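You operate a simulated robot arm through the tools that you are given. There is no shell and no other tool.

You run a simulated robot arm. Do the job below in one go: nothing can be reset, and whatever is moved stays where it is left.

Task
Put things in order on the side table top. At the end: the cream ghee jar stands where the green herb shaker (marked "HERBS") stood; the green herb shaker stands where the white salt pot stood; the brown wooden mill stands where the cream ghee jar stood; the white salt pot is on the brown trivet; whatever was shut is shut again. Leave all else as you found it, and nothing knocked over. Set down upright: salt pot.

It is judged by the outcome, as a careful person would: the job done as asked, and still so three seconds after it is handed in. It fails if anything else is knocked over, pushed out of place, dropped, spilled or broken.

Robot
A 5-joint arm with a two-finger parallel gripper, fixed in place. Base frame: the origin is at the foot of the arm, x ahead of it, y to its left, z up; the work surface is at about z = 0. Units: cm, degrees, N and s.
With the tool pointing down near the work surface it reaches from about 26 to 68 cm from the base axis. Its first joint turns from -66.0 to 66.0 degrees. The tool tilts only in the upright plane through the base axis and itself; it spins freely about its own axis. Payload 2.9 kg.
The tool frame sits at the grasp point between the pads (the TCP): z along the fingers, y along the line on which they close. The tips reach 3 cm beyond it. The gripper opens to 11 cm. The fingers are 2 cm wide and 1 cm thick; the gripper's body (4.8 by 11.2 cm) begins 5.5 cm behind the TCP.
Orientation is told as [roll, pitch, yaw] about the base's x, y, z axes, in that order, counted from this pose: with the fingers straight down and closing along the base's y, the tool's x points along the base's -x, its y along +y and its z along -z.

Tools
- The arm moves only by the tool nudge_tool. Its argument "series" is a list of rows, each a list of 7 numbers: the opening, from 0 (shut) to 1 (fully open), then the shift along the base's x, y, z in units of 20 mm (1.0 is 20 mm), then the turn, a rotation vector about the base's x, y, z in units of 4 degrees (1.0 is 4 degrees). In form: [[jaw, x, y, z, rx, ry, rz], ...]. A call has 1 to 20 rows; each row shifts and turns the commanded pose from where the row before left it. A call with a number of a shift or a turn outside -1 to 1 is refused whole. Each row takes 0.2 s and may step no farther than 5 cm and 8.6 degrees from the row before; otherwise, or with a gripper value out of range, the whole call is refused. Where a pose cannot be reached the arm comes as near as it can. A force on the tool above 40 N (or 10 N above the force at the start of the call, whichever is more), or a blocked arm, ends the call early, and 0.2 s more pass. The fingers move at their own pace (about 10.8 cm/s each) and stop on an object; they squeeze with about 32 N. The grip force told is the motor's: it shows also when the fingers shut on nothing. Time passes only in rows, and 0.2 s behind the last, so rows that do not move let the fingers close. It gives the time, the measured TCP pose, the force on the tool (base axes), the opening and the grip force at its end, in the units of the frame above (readings bear some noise), with the torque about the TCP (base axes, N m) and any sound that the robot's microphone picked up, and new pictures: "show" is both (left out), scene, wrist or none.
- Cameras (640 x 400 px; columns grow to the right, rows downward): "scene" is fixed at [2.85, -44.91, 60.01]; the picture's right is [0.82, -0.57, 0.00], its down [-0.34, -0.49, -0.81] and it looks along [0.46, 0.66, -0.59] (base axes); focal length 363 px, centre (320, 200). "wrist" rides on the gripper at [7.2, 1.7, -10.3] in the tool frame; the picture's right is [-0.23, 0.97, 0.00], its down [-0.76, -0.18, -0.62] and it looks along [-0.61, -0.14, 0.78] (tool axes); focal length 222 px, centre (320, 200). There is no depth. A picture from a camera that has moved, and an enlarged one, comes with that camera's place and axes in the base frame and with its lens.
- close_up(camera, box): a new picture of the part [left, top, right, bottom] of that camera's present view, enlarged. No time passes.
- hand_in(): hands the job in; it is judged then, once.

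Nothing tells you positions but the pictures and the camera data. Unless the task says otherwise, let go and move clear before handing in.

The tools are called as a command line: name --pt "numbers of a row" for each row, then --argument value for the rest, lists and objects as JSON in quotes. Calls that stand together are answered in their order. nudge_tool: Moves the arm, as the interface text tells. Its arguments: {"type":"object","properties":{"series":{"type":"array","items":{"type":"array","items":{"type":"number"}}},"show":{"type":"string","enum":["both","scene","wrist","none"]}},"required":["series"]} The other tools are called the same way: close_up (camera, box) takes an enlarged picture of a part of a camera's view; hand_in () hands the job in.

At the start:

```text
t: 0.0
tcp_pos: [33.15, 19.63, 22.51]
tcp_rot: [-0.1, -0.1, 0.0]
contact_force: [-0.3, -0.3, 0.8]
torque: [-0.02, 0.01, -0.03]
opening: 11.01
grip_force: 0.0
```

scene: 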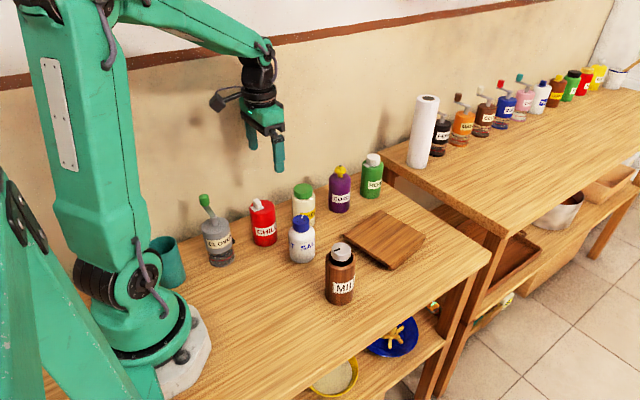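
wrist: 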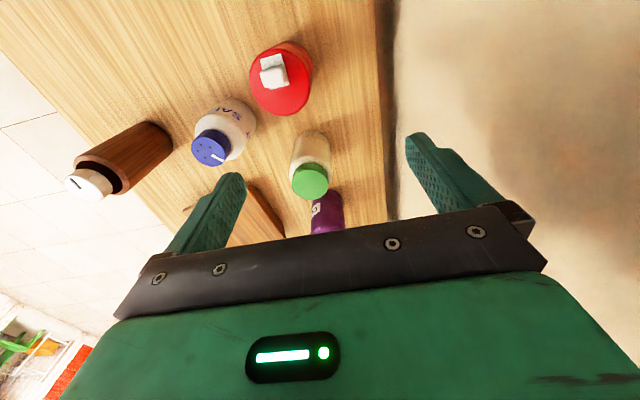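

I see a row of jars on the side table: a grey one (cloves), a red one (chili), a cream jar with a green lid, a white salt pot with a blue lid, a purple one, a green one, the brown mill and the trivet. I'll zoom in first to identify them and work out their positions.

close_up --camera "scene" --box '[180, 140, 420, 310]'

close_up --camera "scene" --box '[260, 150, 360, 230]'

close_up --camera "scene" --box '[300, 200, 440, 320]'

close_up --camera "wrist" --box '[50, 20, 400, 240]'

```text
2.35 times, centred on (300, 225) of scene
camera zoom: at [2.85, -44.91, 60.01], right [0.82, -0.57, 0.0], down [-0.34, -0.49, -0.81], along [0.46, 0.66, -0.59], focal length 853 px, centre (367, 141)
```

zoom: 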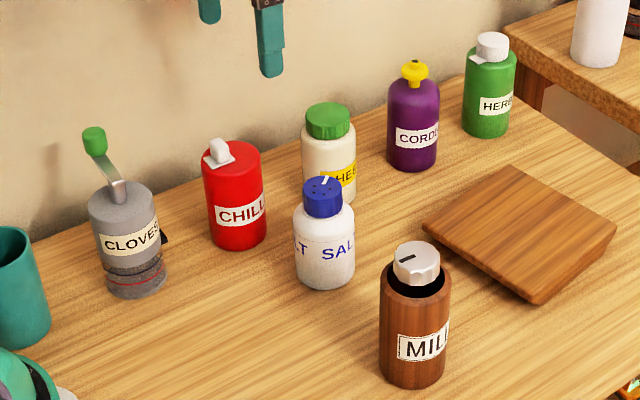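

```text
5.00 times, centred on (310, 190) of scene
camera zoom: at [2.85, -44.91, 60.01], right [0.82, -0.57, 0.0], down [-0.34, -0.49, -0.81], along [0.46, 0.66, -0.59], focal length 1813 px, centre (370, 250)
```

zoom: 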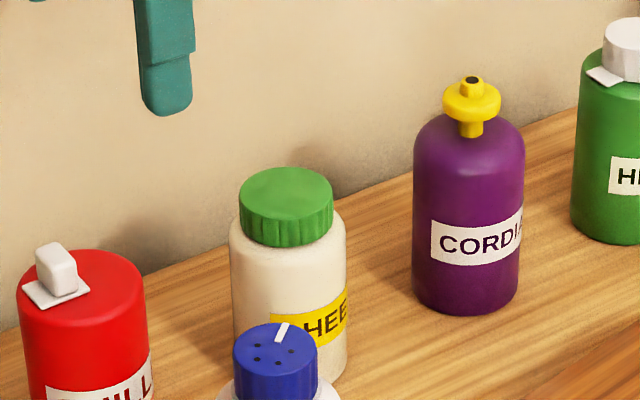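

```text
3.33 times, centred on (370, 260) of scene
camera zoom: at [2.85, -44.91, 60.01], right [0.82, -0.57, 0.0], down [-0.34, -0.49, -0.81], along [0.46, 0.66, -0.59], focal length 1209 px, centre (153, 0)
```

zoom: 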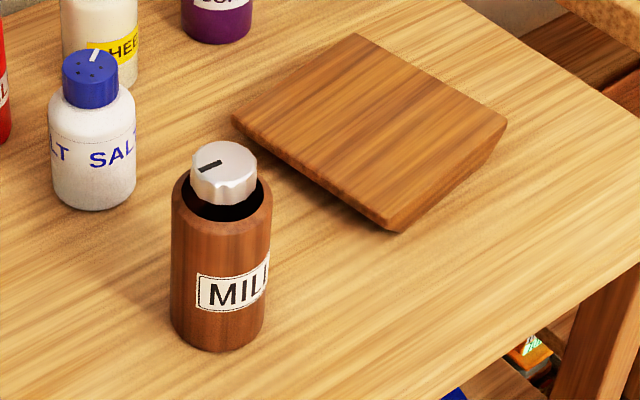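

```text
1.82 times, centred on (225, 130) of wrist
camera zoom: at [26.04, 21.18, 32.77], right [0.23, 0.97, 0.0], down [0.76, -0.18, 0.62], along [0.61, -0.14, -0.78], focal length 404 px, centre (493, 327)
```

zoom: 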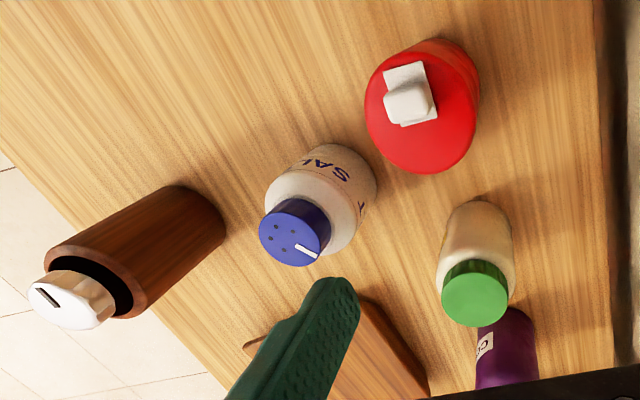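

The side table holds cloves, chili, ghee at about (40.7, 16.6), salt at about (33.9, 7), cordial, herbs at about (64, 17), the mill at about (34, -7), and the trivet centred near (53, -0.7). Next I'll check the labels, the trivet and the herbs area before moving.

close_up --camera "scene" --box '[350, 140, 400, 210]'

close_up --camera "scene" --box '[335, 200, 435, 280]'

close_up --camera "scene" --box '[540, 50, 640, 130]'

close_up --camera "scene" --box '[380, 160, 520, 290]'

close_up --camera "scene" --box '[275, 200, 335, 275]'

```text
5.71 times, centred on (375, 175) of scene
camera zoom: at [2.85, -44.91, 60.01], right [0.82, -0.57, 0.0], down [-0.34, -0.49, -0.81], along [0.46, 0.66, -0.59], focal length 2072 px, centre (6, 343)
```

zoom: 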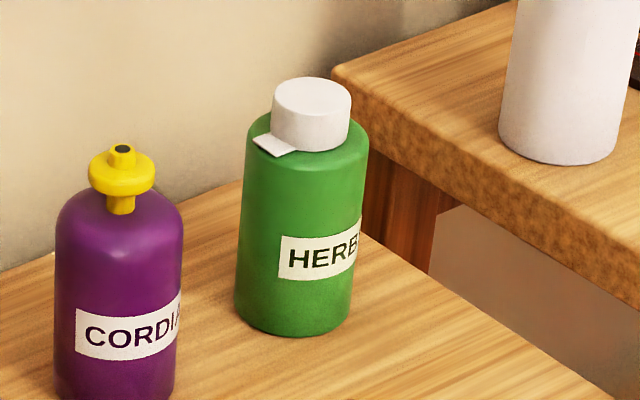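

```text
5.00 times, centred on (385, 240) of scene
camera zoom: at [2.85, -44.91, 60.01], right [0.82, -0.57, 0.0], down [-0.34, -0.49, -0.81], along [0.46, 0.66, -0.59], focal length 1813 px, centre (-5, 0)
```

zoom: 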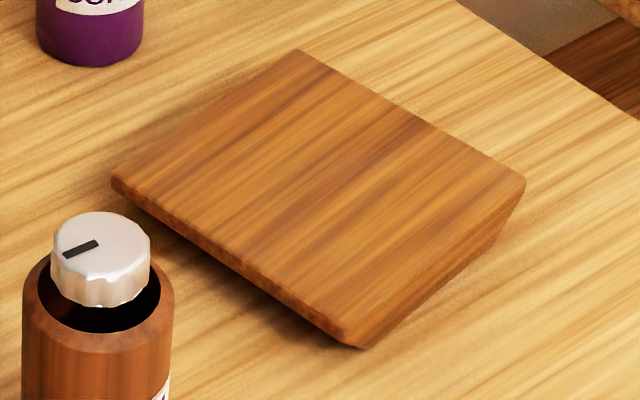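

```text
5.00 times, centred on (590, 90) of scene
camera zoom: at [2.85, -44.91, 60.01], right [0.82, -0.57, 0.0], down [-0.34, -0.49, -0.81], along [0.46, 0.66, -0.59], focal length 1813 px, centre (-1030, 750)
```

zoom: 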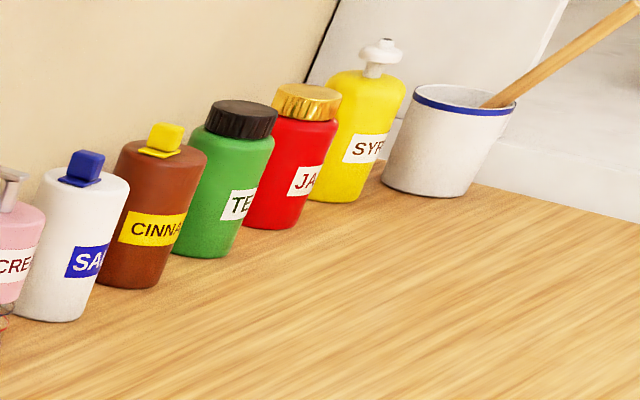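

```text
3.08 times, centred on (450, 225) of scene
camera zoom: at [2.85, -44.91, 60.01], right [0.82, -0.57, 0.0], down [-0.34, -0.49, -0.81], along [0.46, 0.66, -0.59], focal length 1116 px, centre (-80, 123)
```

zoom: 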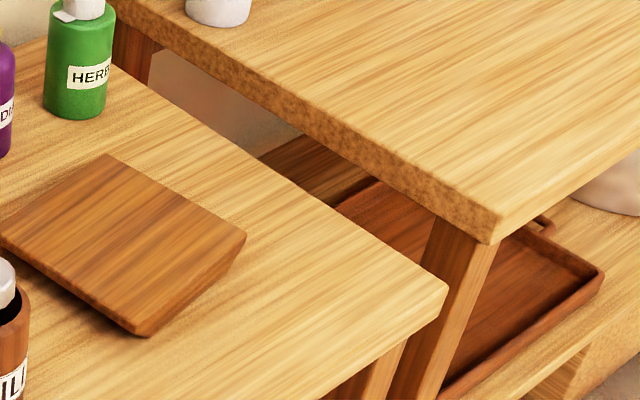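

```text
5.33 times, centred on (305, 238) of scene
camera zoom: at [2.85, -44.91, 60.01], right [0.82, -0.57, 0.0], down [-0.34, -0.49, -0.81], along [0.46, 0.66, -0.59], focal length 1934 px, centre (400, 0)
```

zoom: 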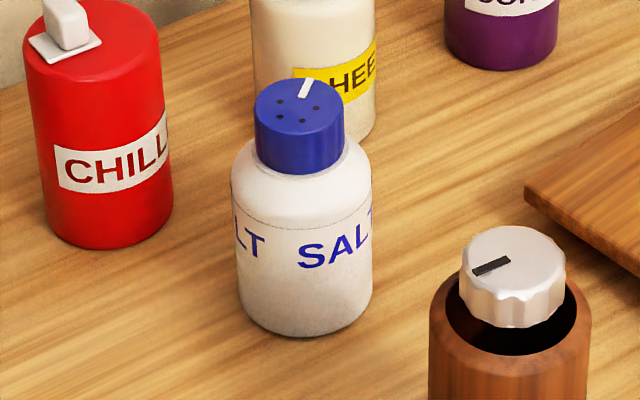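

The herb shaker is confirmed as HERBS on the side table, and the other green bottle, on the far table, is marked TE.... The trivet looks as if it might be bevelled or sloped, so I'll move the wrist camera over the middle of the table to look at it and at the pots.

nudge_tool --pt "1 0 -1 0 0 0 0" --pt "1 0 -1 0 0 0 0" --pt "1 0 -1 0 0 0 0" --pt "1 0 -1 0 0 0 0" --pt "1 0 -1 0 0 0 0" --pt "1 0 -1 0 0 0 0" --pt "1 0 -1 0 0 0 0" --pt "1 0 -1 0 0 0 0" --pt "1 0 -1 0 0 0 0" --pt "1 0 -0.8 0 0 0 0"

```text
t: 2.2
tcp_pos: [33.25, -0.06, 22.41]
tcp_rot: [0.0, 0.1, 0.1]
contact_force: [-0.3, 0.3, -0.2]
torque: [-0.02, 0.0, -0.01]
opening: 11.02
grip_force: 0.1
camera wrist: at [26.02, 1.59, 32.71], right [0.23, 0.97, 0.0], down [0.76, -0.18, 0.62], along [0.61, -0.14, -0.78], focal length 222 px, centre (320, 200)
```

scene: 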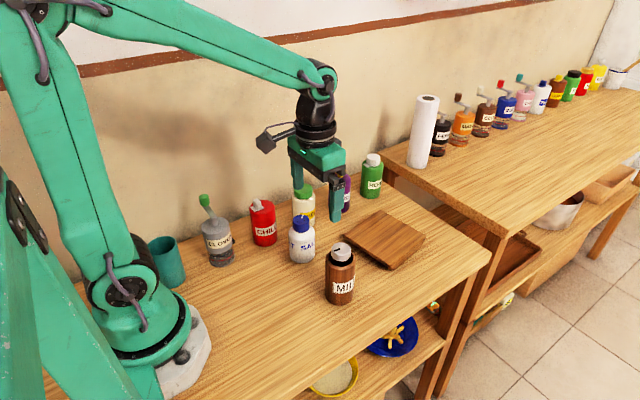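
wrist: 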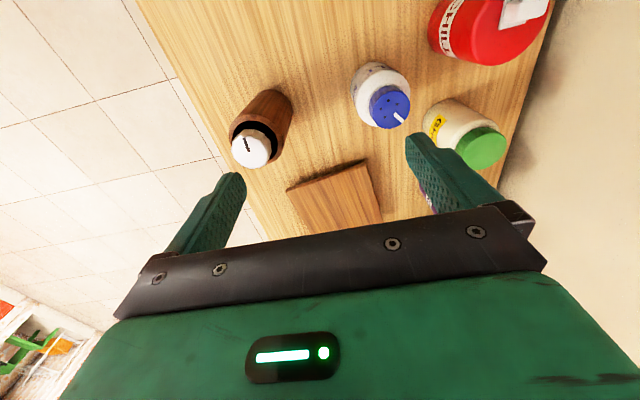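

close_up --camera "wrist" --box '[270, 140, 430, 240]'

close_up --camera "wrist" --box '[210, 40, 530, 240]'

```text
4.00 times, centred on (350, 190) of wrist
camera zoom: at [26.02, 1.59, 32.71], right [0.23, 0.97, 0.0], down [0.76, -0.18, 0.62], along [0.61, -0.14, -0.78], focal length 888 px, centre (200, 240)
```

zoom: 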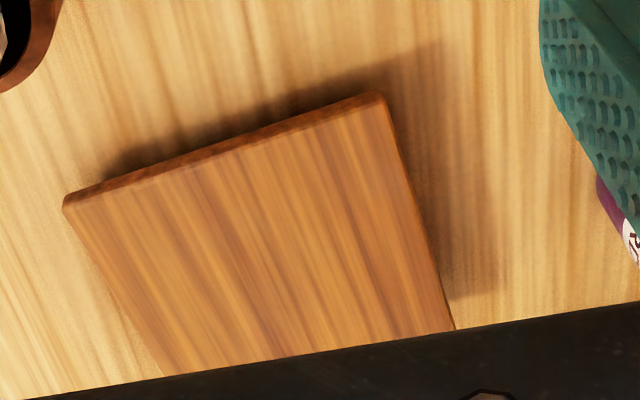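

```text
2.00 times, centred on (370, 140) of wrist
camera zoom: at [26.02, 1.59, 32.71], right [0.23, 0.97, 0.0], down [0.76, -0.18, 0.62], along [0.61, -0.14, -0.78], focal length 444 px, centre (220, 320)
```

zoom: 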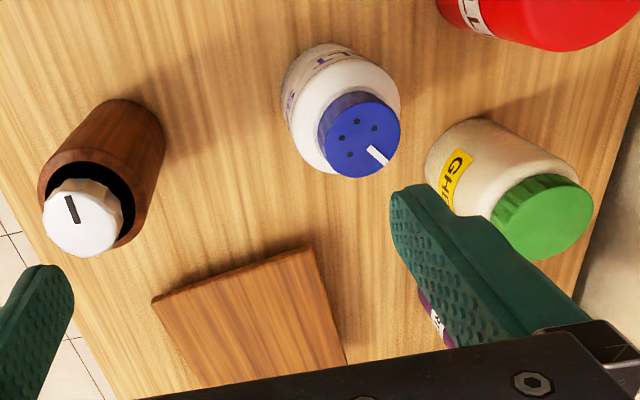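

The trivet's top is flat, at about z = 2.6 and centred near (52, -1.1), with undercut sides. I take the salt to be at about (33.7, 6.9) and 11 cm tall. I'll line up over it, come partway down and check.

nudge_tool --pt "0.82 0.2 0.9 0 0 0 0" --pt "0.82 0 0.9 0 0 0 0" --pt "0.82 0 0.9 0 0 0 0" --pt "0.82 0 0.8 0 0 0 0" --pt "0.82 0 0 -1 0 0 0" --pt "0.82 0 0 -1 0 0 0" --pt "0.82 0 0 -1 0 0 0" --pt "0.82 0 0 -1 0 0 0" --pt "0.82 0 0 -0.5 0 0 0" --pt "0.82 0 0 0 0 0 0"

```text
t: 4.4
tcp_pos: [33.69, 6.97, 13.44]
tcp_rot: [0.0, 0.0, 0.0]
contact_force: [0.1, -0.3, 0.0]
torque: [-0.01, -0.01, -0.01]
opening: 9.03
grip_force: 0.0
camera wrist: at [26.49, 8.68, 23.73], right [0.23, 0.97, 0.0], down [0.76, -0.18, 0.62], along [0.61, -0.14, -0.78], focal length 222 px, centre (320, 200)
```

scene: 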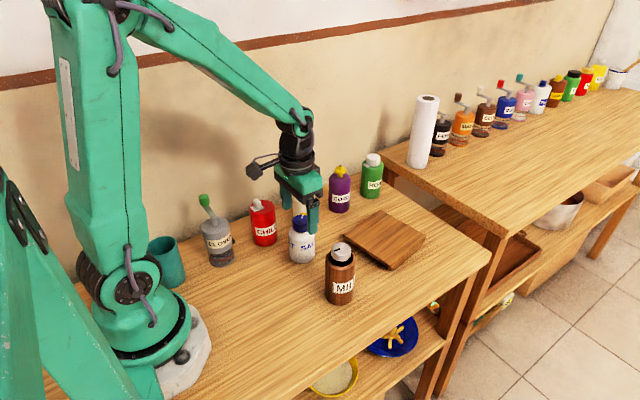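
wrist: 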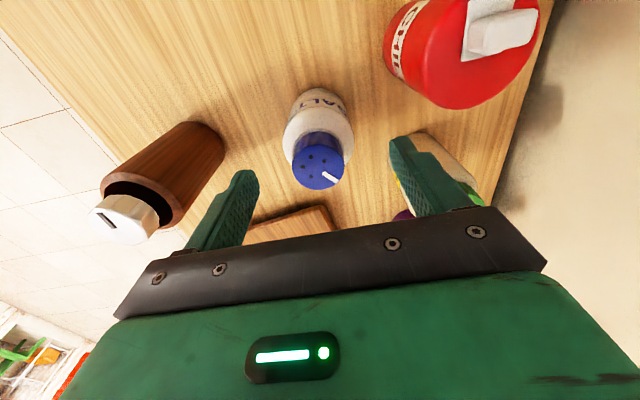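

The salt cap is centred between the fingers at (33.7, 6.9). I'll go down to z of about 6 and close.

nudge_tool --pt "0.82 0 0 -1 0 0 0" --pt "0.82 0 0 -1 0 0 0" --pt "0.82 0 0 -1 0 0 0" --pt "0.82 0 0 -0.7 0 0 0" --pt "0.82 0 0 0 0 0 0"

```text
t: 5.6
tcp_pos: [33.68, 6.83, 6.22]
tcp_rot: [0.1, 0.0, 0.0]
contact_force: [0.3, 0.8, 0.5]
torque: [-0.04, 0.0, -0.03]
opening: 9.04
grip_force: 0.1
camera wrist: at [26.5, 8.51, 16.36], right [0.23, 0.97, 0.0], down [0.76, -0.18, 0.62], along [0.61, -0.14, -0.78], focal length 222 px, centre (320, 200)
```

scene: 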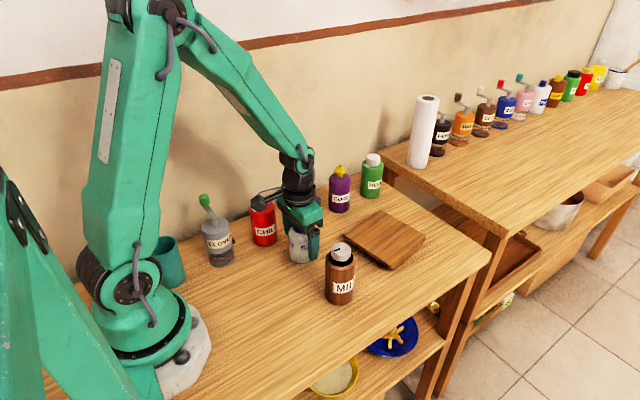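
wrist: 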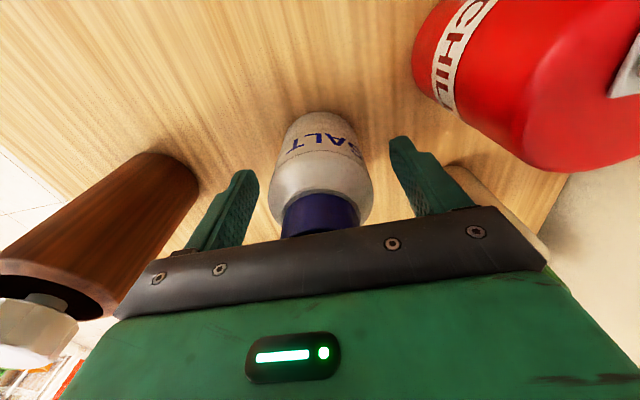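

The fingers straddle the pot evenly and the palm is clear of the cap, so I'm closing now.

nudge_tool --pt "0.3 0 0 0 0 0 0" --pt "0.3 0 0 0 0 0 0" --pt "0.3 0 0 0 0 0 0" --pt "0.3 0 0 0 0 0 0" --show "wrist"

```text
t: 6.6
tcp_pos: [33.8, 6.87, 6.03]
tcp_rot: [0.0, 0.0, -0.1]
contact_force: [0.5, -0.1, 0.0]
torque: [0.03, -0.01, 0.0]
opening: 5.7
grip_force: 31.6
camera wrist: at [26.5, 8.51, 16.38], right [0.23, 0.97, 0.0], down [0.76, -0.18, 0.62], along [0.61, -0.14, -0.78], focal length 222 px, centre (320, 200)
```

wrist: 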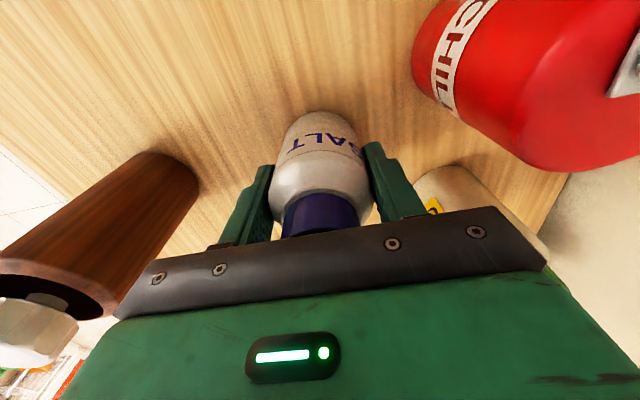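

The salt is gripped at 5.7 cm wide. I'll lift slowly and check the weight and that it holds.

nudge_tool --pt "0.3 0 0 0.4 0 0 0" --pt "0.3 0 0 0.6 0 0 0" --pt "0.3 0 0 0.8 0 0 0" --pt "0.3 0 0 0.8 0 0 0" --pt "0.3 0 0 0 0 0 0"

```text
t: 7.8
tcp_pos: [33.66, 6.91, 11.19]
tcp_rot: [0.0, -0.1, -0.1]
contact_force: [0.1, -0.5, -0.9]
torque: [0.0, 0.0, 0.0]
opening: 5.7
grip_force: 31.8
camera wrist: at [26.51, 8.58, 21.64], right [0.23, 0.97, 0.0], down [0.76, -0.18, 0.62], along [0.61, -0.14, -0.78], focal length 222 px, centre (320, 200)
```

scene: 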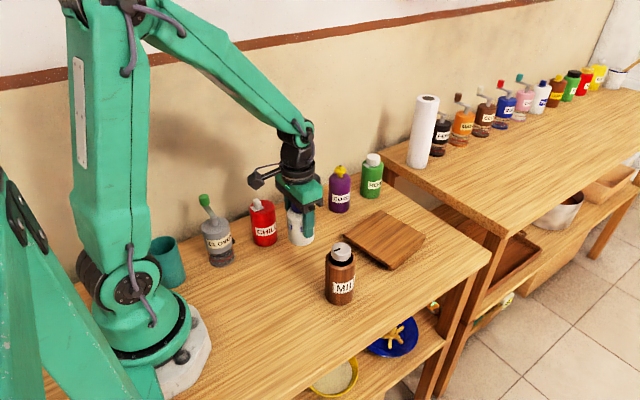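
wrist: 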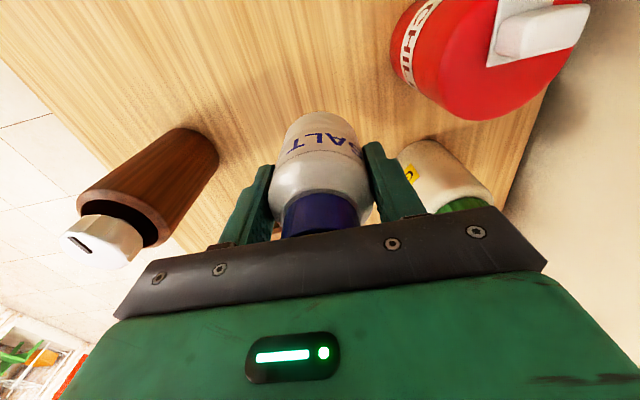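

The salt is held firmly and is light. I'll carry it over to above the trivet centre.

nudge_tool --pt "0.3 0.5 -0.1 0.3 0 0 0" --pt "0.3 0.9 -0.3 0.2 0 0 0" --pt "0.3 0.9 -0.4 0 0 0 0" --pt "0.3 0.9 -0.5 0 0 0 0" --pt "0.3 0.9 -0.5 0 0 0 0" --pt "0.3 0.9 -0.5 0 0 0 0" --pt "0.3 0.9 -0.5 0 0 0 0" --pt "0.3 0.9 -0.5 0 0 0 0" --pt "0.3 0.9 -0.4 0 0 0 0" --pt "0.3 0.9 -0.2 0 0 0 0" --pt "0.3 0.55 -0.1 0 0 0 0" --pt "0.3 0 0 0 0 0 0"

```text
t: 10.4
tcp_pos: [51.85, -1.27, 12.38]
tcp_rot: [0.1, 0.0, 0.0]
contact_force: [-0.1, -0.9, -2.7]
torque: [-0.03, 0.02, -0.02]
opening: 5.71
grip_force: 31.7
camera wrist: at [44.74, 0.51, 22.65], right [0.23, 0.97, 0.0], down [0.76, -0.18, 0.62], along [0.61, -0.14, -0.78], focal length 222 px, centre (320, 200)
```

scene: 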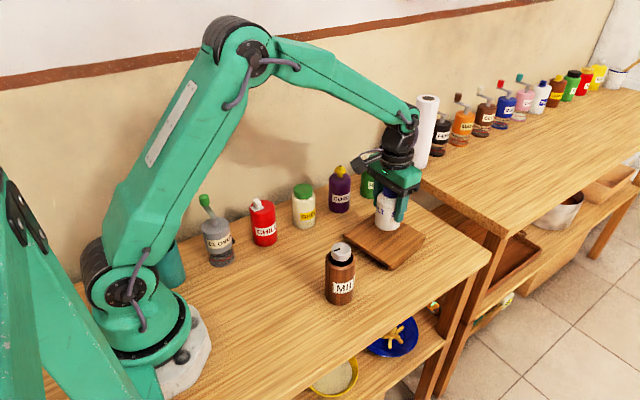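
wrist: 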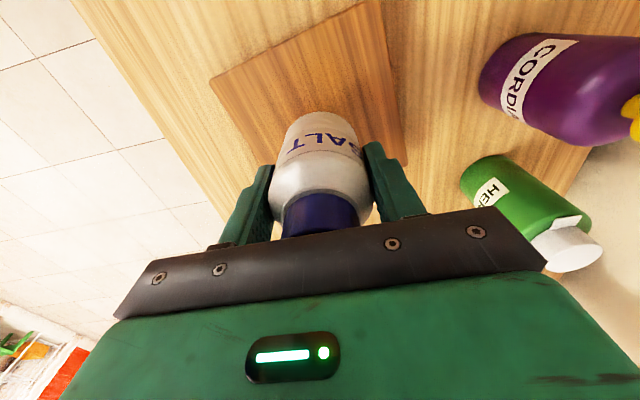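

The salt is above the middle of the trivet with its bottom at about z = 6. I'll lower it gently to just above the surface.

nudge_tool --pt "0.3 0 0 -0.6 0 0 0" --pt "0.3 0 0 -0.5 0 0 0" --pt "0.3 0 0 -0.3 0 0 0" --pt "0.3 0 0 -0.1 0 0 0" --pt "0.3 0 0 0 0 0 0"

close_up --camera "scene" --box '[335, 160, 435, 280]'

```text
t: 11.6
tcp_pos: [51.78, -0.95, 9.23]
tcp_rot: [0.1, 0.0, 0.0]
contact_force: [0.3, -0.7, -1.4]
torque: [0.0, -0.01, 0.02]
opening: 5.72
grip_force: 31.8
camera wrist: at [44.73, 0.6, 19.62], right [0.23, 0.97, 0.0], down [0.76, -0.18, 0.62], along [0.61, -0.14, -0.78], focal length 222 px, centre (320, 200)
```

scene: 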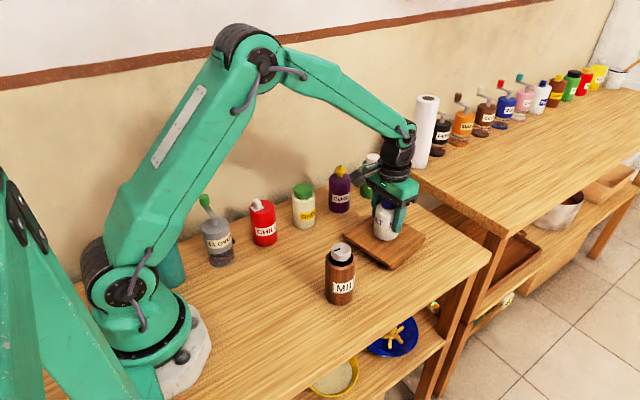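
wrist: 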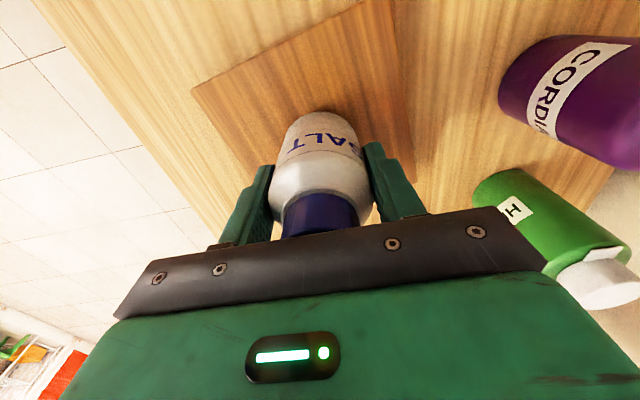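

```text
3.33 times, centred on (385, 220) of scene
camera zoom: at [2.85, -44.91, 60.01], right [0.82, -0.57, 0.0], down [-0.34, -0.49, -0.81], along [0.46, 0.66, -0.59], focal length 1209 px, centre (103, 133)
```

zoom: 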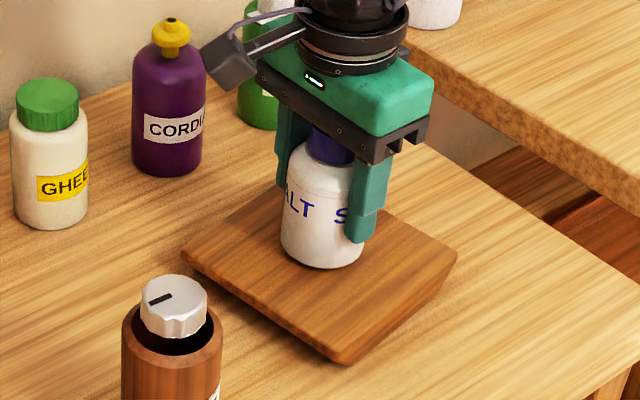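

It's close to the surface and centred. I'll take small steps down until it touches.

nudge_tool --pt "0.3 0 0 -0.08 0 0 0" --pt "0.3 0 0 -0.08 0 0 0" --pt "0.3 0 0 0 0 0 0" --show "none"

```text
t: 12.4
tcp_pos: [51.87, -0.97, 9.18]
tcp_rot: [0.0, 0.0, 0.1]
contact_force: [-3.4, -1.7, 7.9]
torque: [-0.08, 0.17, -0.01]
opening: 5.71
grip_force: 32.1
```

It has touched down, with about 8 N of contact. I'll release and let it settle.

nudge_tool --pt "0.3 0 0 0.03 0 0 0" --pt "0.56 0 0 0 0 0 0" --pt "0.82 0 0 0 0 0 0" --pt "0.82 0 0 0 0 0 0"

close_up --camera "scene" --box '[335, 160, 435, 280]'

```text
t: 13.4
tcp_pos: [51.87, -1.06, 9.18]
tcp_rot: [0.0, 0.0, 0.1]
contact_force: [0.7, -0.5, 0.5]
torque: [-0.01, -0.02, -0.01]
opening: 9.05
grip_force: 0.1
camera wrist: at [44.71, 0.63, 19.37], right [0.23, 0.97, 0.0], down [0.76, -0.18, 0.62], along [0.61, -0.14, -0.78], focal length 222 px, centre (320, 200)
```

scene: 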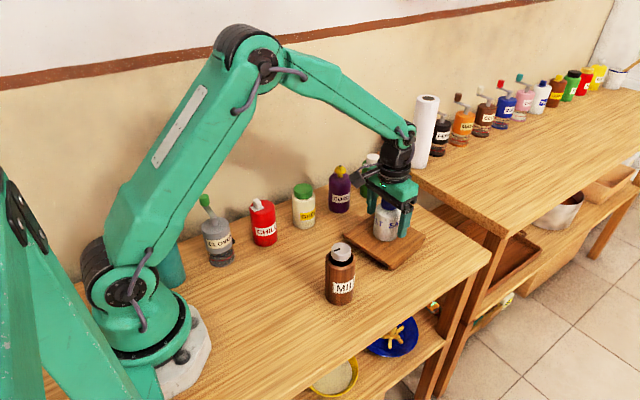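
wrist: 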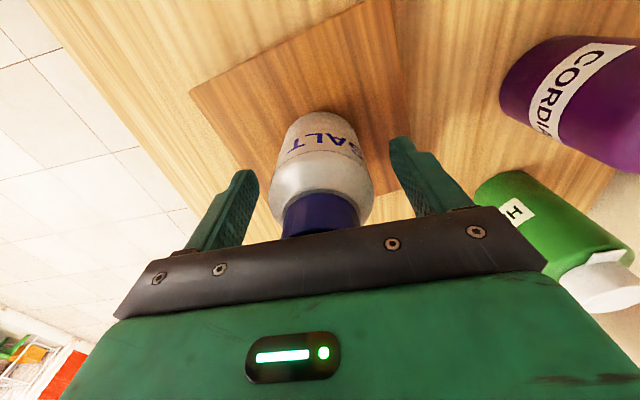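

```text
3.33 times, centred on (385, 220) of scene
camera zoom: at [2.85, -44.91, 60.01], right [0.82, -0.57, 0.0], down [-0.34, -0.49, -0.81], along [0.46, 0.66, -0.59], focal length 1209 px, centre (103, 133)
```

zoom: 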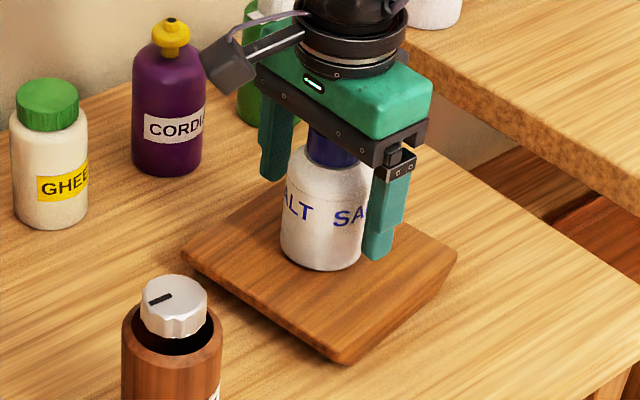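

The salt pot stands upright on the trivet. I'll rise clear and look at the herb shaker.

nudge_tool --pt "0.82 0 0 0.5 0 0 0" --pt "0.82 0 0 1 0 0 0" --pt "0.82 0 0 1 0 0 0" --pt "0.82 0 0 1 0 0 0" --pt "0.82 0 0 1 0 0 0" --pt "0.82 0 0 1 0 0 0" --pt "0.82 0 0.8 0 0 0 0" --pt "0.82 0 1 0 0 0 0" --pt "0.82 0 1 0 0 0 0" --pt "0.82 0 1 0 0 0 0" --pt "0.82 0 1 0 0 0 0" --pt "0.82 0 0 0 0 0 0"

close_up --camera "wrist" --box '[200, 0, 520, 240]'

close_up --camera "scene" --box '[335, 160, 435, 280]'

```text
t: 16.0
tcp_pos: [51.86, 8.53, 20.24]
tcp_rot: [0.1, -0.1, 0.1]
contact_force: [-0.2, -0.1, -0.3]
torque: [0.0, 0.01, 0.0]
opening: 9.03
grip_force: 0.0
camera wrist: at [44.69, 10.2, 30.55], right [0.23, 0.97, 0.0], down [0.76, -0.18, 0.62], along [0.61, -0.14, -0.78], focal length 222 px, centre (320, 200)
```

scene: 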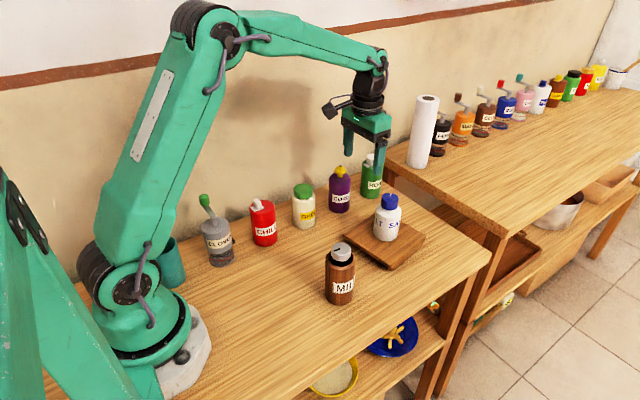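
wrist: 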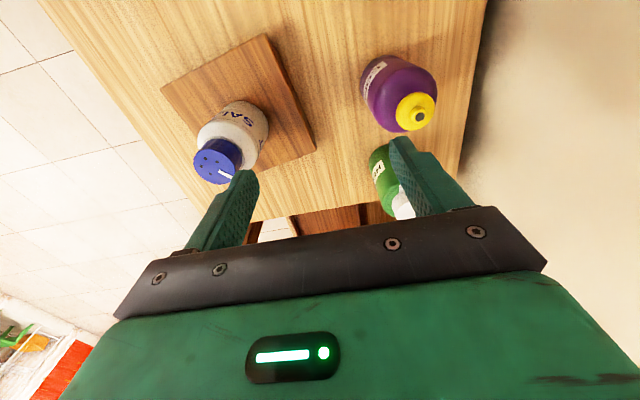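

```text
1.67 times, centred on (360, 120) of wrist
camera zoom: at [44.69, 10.2, 30.55], right [0.23, 0.97, 0.0], down [0.76, -0.18, 0.62], along [0.61, -0.14, -0.78], focal length 370 px, centre (253, 333)
```

zoom: 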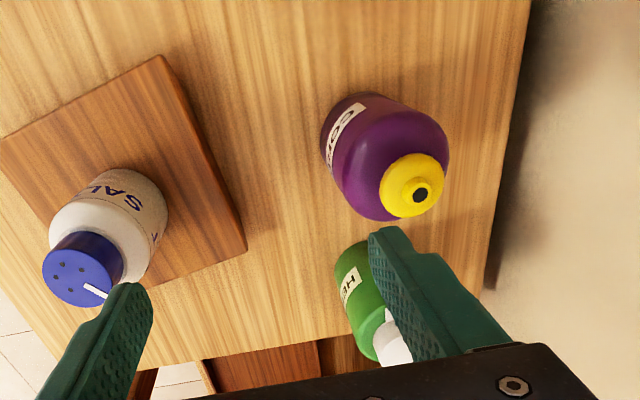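

```text
3.33 times, centred on (385, 220) of scene
camera zoom: at [2.85, -44.91, 60.01], right [0.82, -0.57, 0.0], down [-0.34, -0.49, -0.81], along [0.46, 0.66, -0.59], focal length 1209 px, centre (103, 133)
```

zoom: 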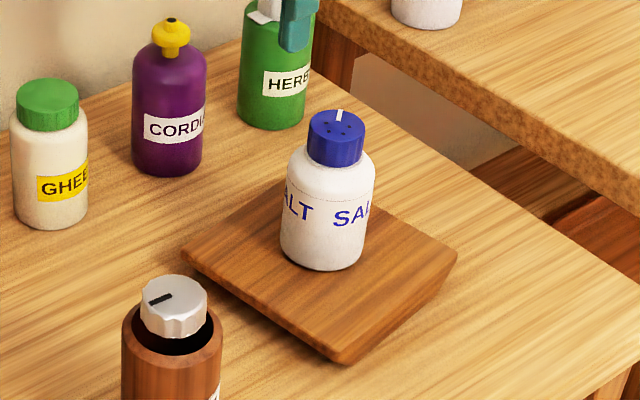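

The salt is nicely centred on the trivet. I estimate the herbs at about (63.8, 17.1) and 11.7 cm tall, so I'll move above it at a safe height and check alignment.

nudge_tool --pt "0.82 0.8 0.6 0 0 0 0" --pt "0.82 0.9 0.65 0 0 0 0" --pt "0.82 0.9 0.65 0 0 0 0" --pt "0.82 0.9 0.65 0 0 0 0" --pt "0.82 0.9 0.65 0 0 0 0" --pt "0.82 0.9 0.65 0 0 0 0" --pt "0.82 0.65 0.45 0 0 0 0" --pt "0.82 0 0 0 0 0 0"

close_up --camera "wrist" --box '[200, 40, 440, 240]'

```text
t: 17.8
tcp_pos: [63.37, 16.96, 19.88]
tcp_rot: [0.0, 0.1, 0.0]
contact_force: [-0.9, -0.2, -1.1]
torque: [0.02, 0.02, -0.03]
opening: 9.0
grip_force: 0.0
out of reach, approached as far as the arm can: row 7
camera wrist: at [56.25, 18.66, 30.18], right [0.23, 0.97, 0.0], down [0.76, -0.18, 0.62], along [0.61, -0.14, -0.78], focal length 222 px, centre (320, 200)
```

scene: 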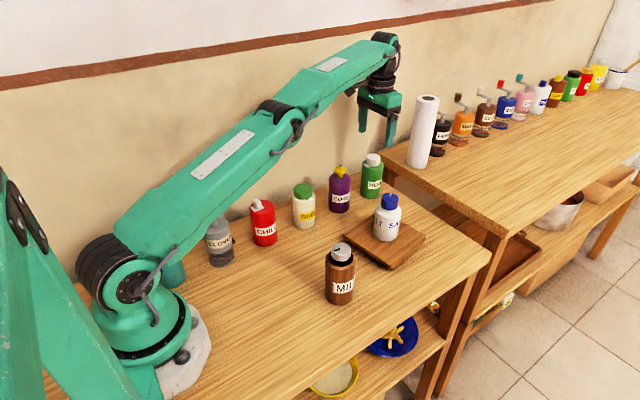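
wrist: 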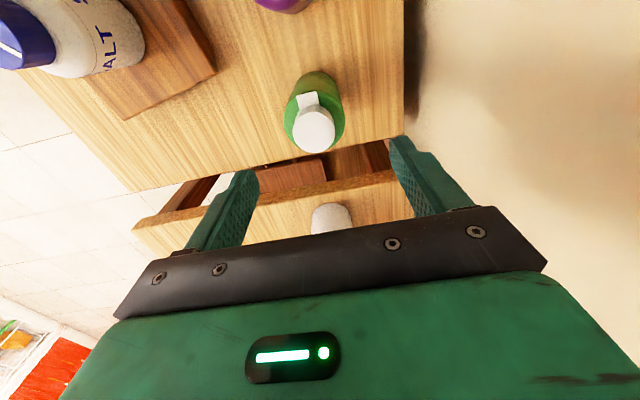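

```text
2.00 times, centred on (320, 140) of wrist
camera zoom: at [56.25, 18.66, 30.18], right [0.23, 0.97, 0.0], down [0.76, -0.18, 0.62], along [0.61, -0.14, -0.78], focal length 444 px, centre (320, 320)
```

zoom: 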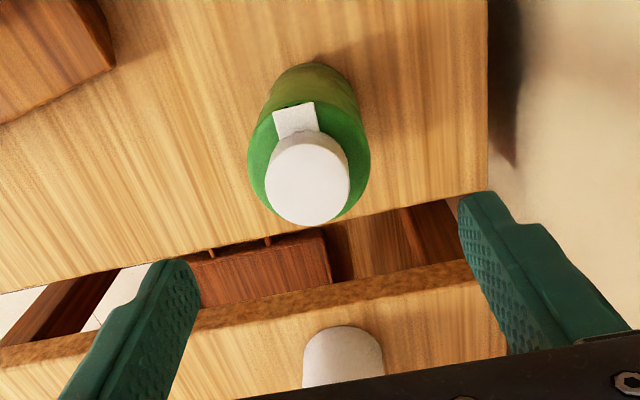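

The wrist view puts the herb shaker at about (63.4, 16.6). I'll shift slightly, go down to just above the cap and check again.

nudge_tool --pt "0.82 -0.18 -0.25 -0.6 0 0 0" --pt "0.82 0 0 -1 0 0 0" --pt "0.82 0 0 -0.9 0 0 0" --pt "0.82 0 0 0 0 0 0"

close_up --camera "wrist" --box '[200, 40, 440, 240]'

```text
t: 18.8
tcp_pos: [63.12, 16.44, 14.93]
tcp_rot: [0.0, 0.0, -0.1]
contact_force: [0.0, -0.3, 0.1]
torque: [-0.01, -0.03, -0.01]
opening: 9.0
grip_force: 0.0
camera wrist: at [55.95, 18.08, 25.22], right [0.23, 0.97, 0.0], down [0.76, -0.18, 0.62], along [0.61, -0.14, -0.78], focal length 222 px, centre (320, 200)
```

scene: 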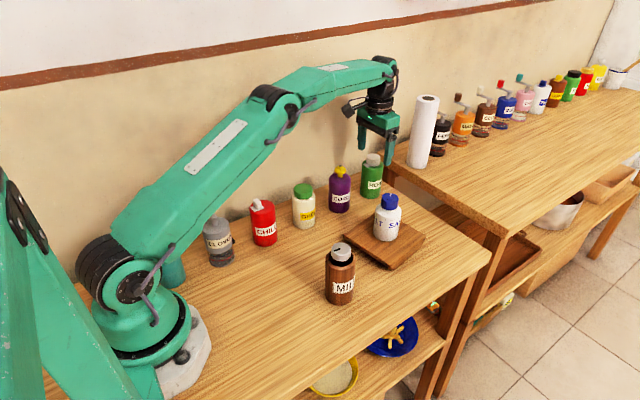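
wrist: 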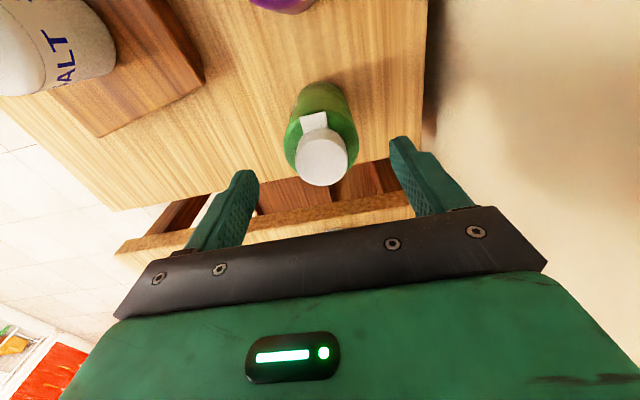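

```text
2.00 times, centred on (320, 140) of wrist
camera zoom: at [55.95, 18.08, 25.22], right [0.23, 0.97, 0.0], down [0.76, -0.18, 0.62], along [0.61, -0.14, -0.78], focal length 444 px, centre (320, 320)
```

zoom: 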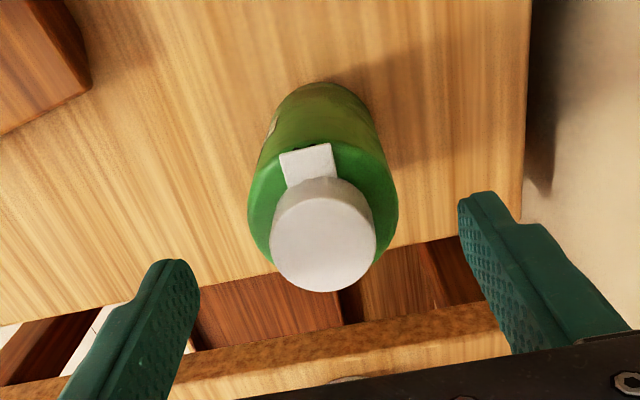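

The herb shaker is centred between the fingers at about (63.2, 16.5). I'll go down to z of about 7.3 and close.

nudge_tool --pt "0.82 0 0 -1 0 0 0" --pt "0.82 0 0 -1 0 0 0" --pt "0.82 0 0 -1 0 0 0" --pt "0.82 0 0 -0.8 0 0 0" --pt "0.82 0 0 0 0 0 0"

close_up --camera "wrist" --box '[200, 40, 440, 240]'

close_up --camera "scene" --box '[310, 120, 430, 220]'

```text
t: 20.0
tcp_pos: [63.25, 16.62, 7.38]
tcp_rot: [0.0, 0.0, 0.0]
contact_force: [0.2, -0.7, -0.4]
torque: [-0.01, 0.01, 0.0]
opening: 9.02
grip_force: 0.1
camera wrist: at [55.98, 18.25, 17.6], right [0.23, 0.97, 0.0], down [0.76, -0.18, 0.62], along [0.61, -0.14, -0.78], focal length 222 px, centre (320, 200)
```

scene: 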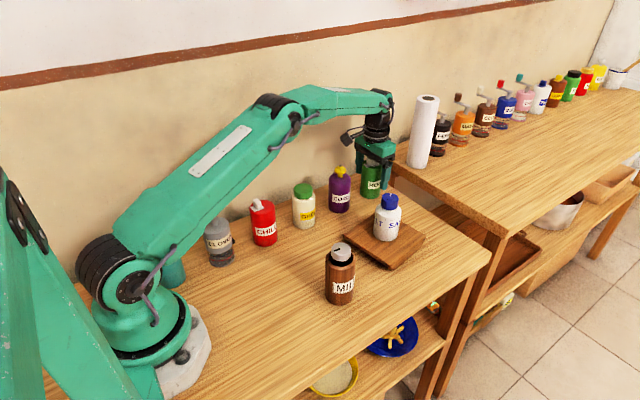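
wrist: 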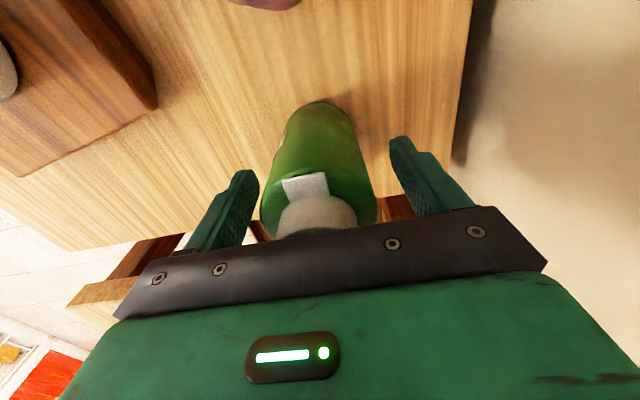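

```text
2.00 times, centred on (320, 140) of wrist
camera zoom: at [55.98, 18.25, 17.6], right [0.23, 0.97, 0.0], down [0.76, -0.18, 0.62], along [0.61, -0.14, -0.78], focal length 444 px, centre (320, 320)
```

zoom: 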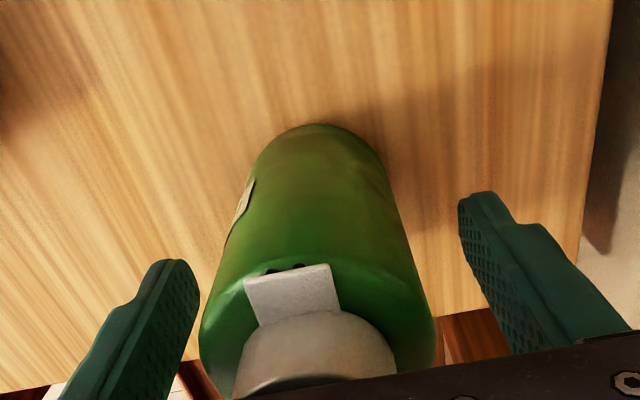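

```text
4.00 times, centred on (370, 170) of scene
camera zoom: at [2.85, -44.91, 60.01], right [0.82, -0.57, 0.0], down [-0.34, -0.49, -0.81], along [0.46, 0.66, -0.59], focal length 1450 px, centre (120, 320)
```

zoom: 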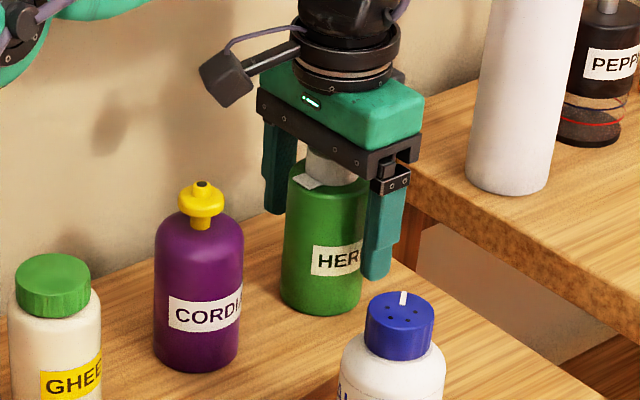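

The shaker sits between the fingers with the palm clear of its cap, so I'm closing.

nudge_tool --pt "0.3 0 0 0 0 0 0" --pt "0.3 0 0 0 0 0 0" --pt "0.3 0 0 0 0 0 0" --pt "0.3 0 0 0 0 0 0" --show "none"

close_up --camera "scene" --box '[310, 120, 430, 220]'

close_up --camera "wrist" --box '[200, 40, 440, 240]'

```text
t: 21.0
tcp_pos: [63.19, 16.6, 7.36]
tcp_rot: [0.1, 0.0, 0.0]
contact_force: [1.4, -0.5, 0.0]
torque: [-0.05, -0.03, 0.0]
opening: 5.72
grip_force: 32.0
```

```text
4.00 times, centred on (370, 170) of scene
camera zoom: at [2.85, -44.91, 60.01], right [0.82, -0.57, 0.0], down [-0.34, -0.49, -0.81], along [0.46, 0.66, -0.59], focal length 1450 px, centre (120, 320)
```

zoom: 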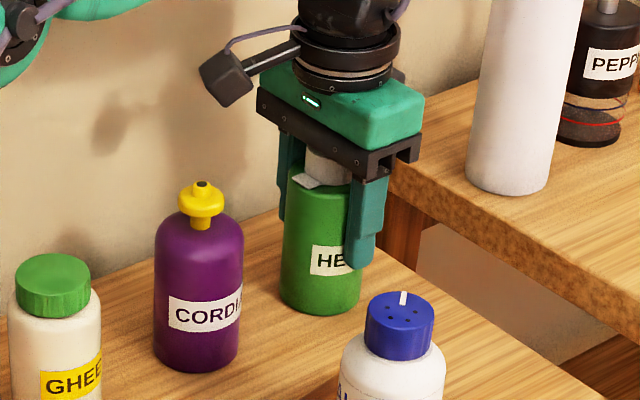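

```text
2.00 times, centred on (320, 140) of wrist
camera zoom: at [55.98, 18.25, 17.62], right [0.23, 0.97, 0.0], down [0.76, -0.18, 0.62], along [0.61, -0.14, -0.78], focal length 444 px, centre (320, 320)
```

zoom: 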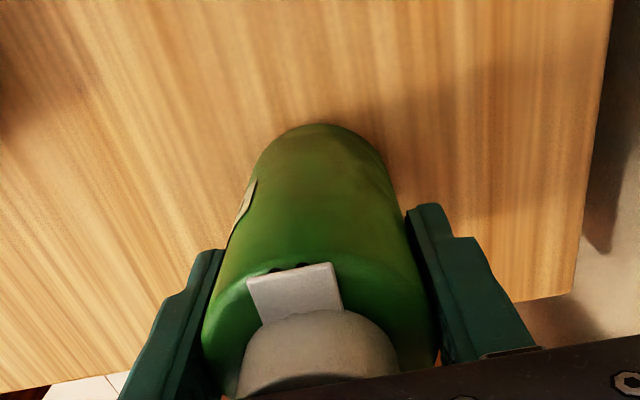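

The herb shaker is gripped at TCP (63.2, 16.6, 7.36), close to where it stood. I'll lift it, then route between the cordial and the salt pot.

nudge_tool --pt "0.3 0 0 0.3 0 0 0" --pt "0.3 0 0 0.6 0 0 0" --pt "0.3 0 0 0.9 0 0 0" --pt "0.3 0 0 1 0 0 0" --pt "0.3 0 -0.4 0.2 0 0 0" --pt "0.3 0 -0.8 0 0 0 0" --pt "0.3 0 -0.9 0 0 0 0" --pt "0.3 -0.2 -0.9 0 0 0 0" --pt "0.3 -0.4 -0.8 0 0 0 0" --pt "0.3 -0.7 -0.4 0 0 0 0" --pt "0.3 0 0 0 0 0 0"

```text
t: 23.4
tcp_pos: [60.54, 8.2, 13.3]
tcp_rot: [0.1, 0.1, 0.0]
contact_force: [-0.5, -0.4, -2.0]
torque: [-0.01, -0.01, 0.0]
opening: 5.75
grip_force: 32.4
camera wrist: at [53.33, 9.84, 23.56], right [0.23, 0.97, 0.0], down [0.76, -0.18, 0.62], along [0.61, -0.14, -0.78], focal length 222 px, centre (320, 200)
```

scene: 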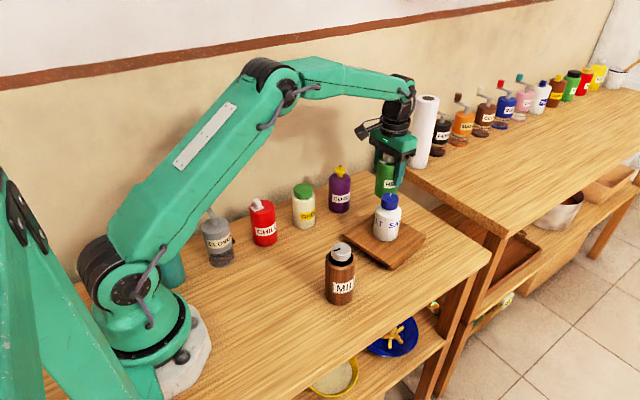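
wrist: 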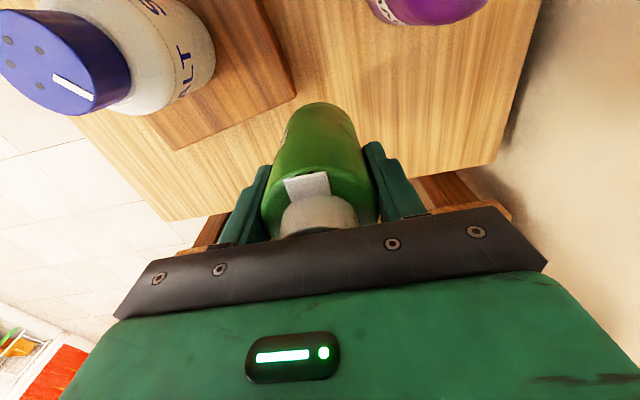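

The shaker holds well. I'll carry it along the corridor to the salt's old place at about (33.75, 6.87).

nudge_tool --pt "0.3 -0.6 0 0 0 0 0" --pt "0.3 -1 0 0 0 0 0" --pt "0.3 -1 0 0 0 0 0" --pt "0.3 -1 0 0 0 0 0" --pt "0.3 -1 0 0 0 0 0" --pt "0.3 -1 0 0 0 0 0" --pt "0.3 -1 0 0 0 0 0" --pt "0.3 -1 0 0 0 0 0" --pt "0.3 -1 -0.1 0 0 0 0" --pt "0.3 -1 -0.1 0 0 0 0" --pt "0.3 -1 -0.1 0 0 0 0" --pt "0.3 -1 -0.1 0 0 0 0" --pt "0.3 -1 -0.1 0 0 0 0" --pt "0.3 -0.8 -0.15 0 0 0 0" --pt "0.3 0 0 0 0 0 0"

```text
t: 26.6
tcp_pos: [33.71, 6.71, 13.31]
tcp_rot: [0.0, 0.0, 0.0]
contact_force: [-0.3, -0.4, -0.9]
torque: [0.0, 0.0, 0.02]
opening: 5.73
grip_force: 32.2
camera wrist: at [26.46, 8.39, 23.59], right [0.23, 0.97, 0.0], down [0.76, -0.18, 0.62], along [0.61, -0.14, -0.78], focal length 222 px, centre (320, 200)
```

scene: 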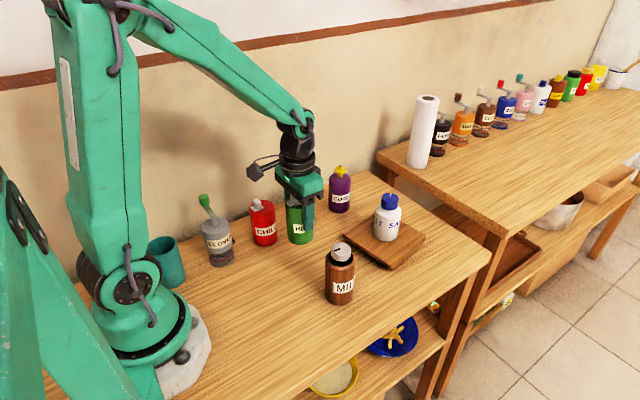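
wrist: 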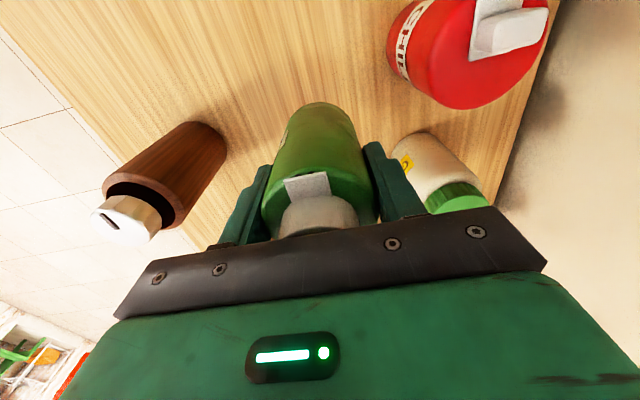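

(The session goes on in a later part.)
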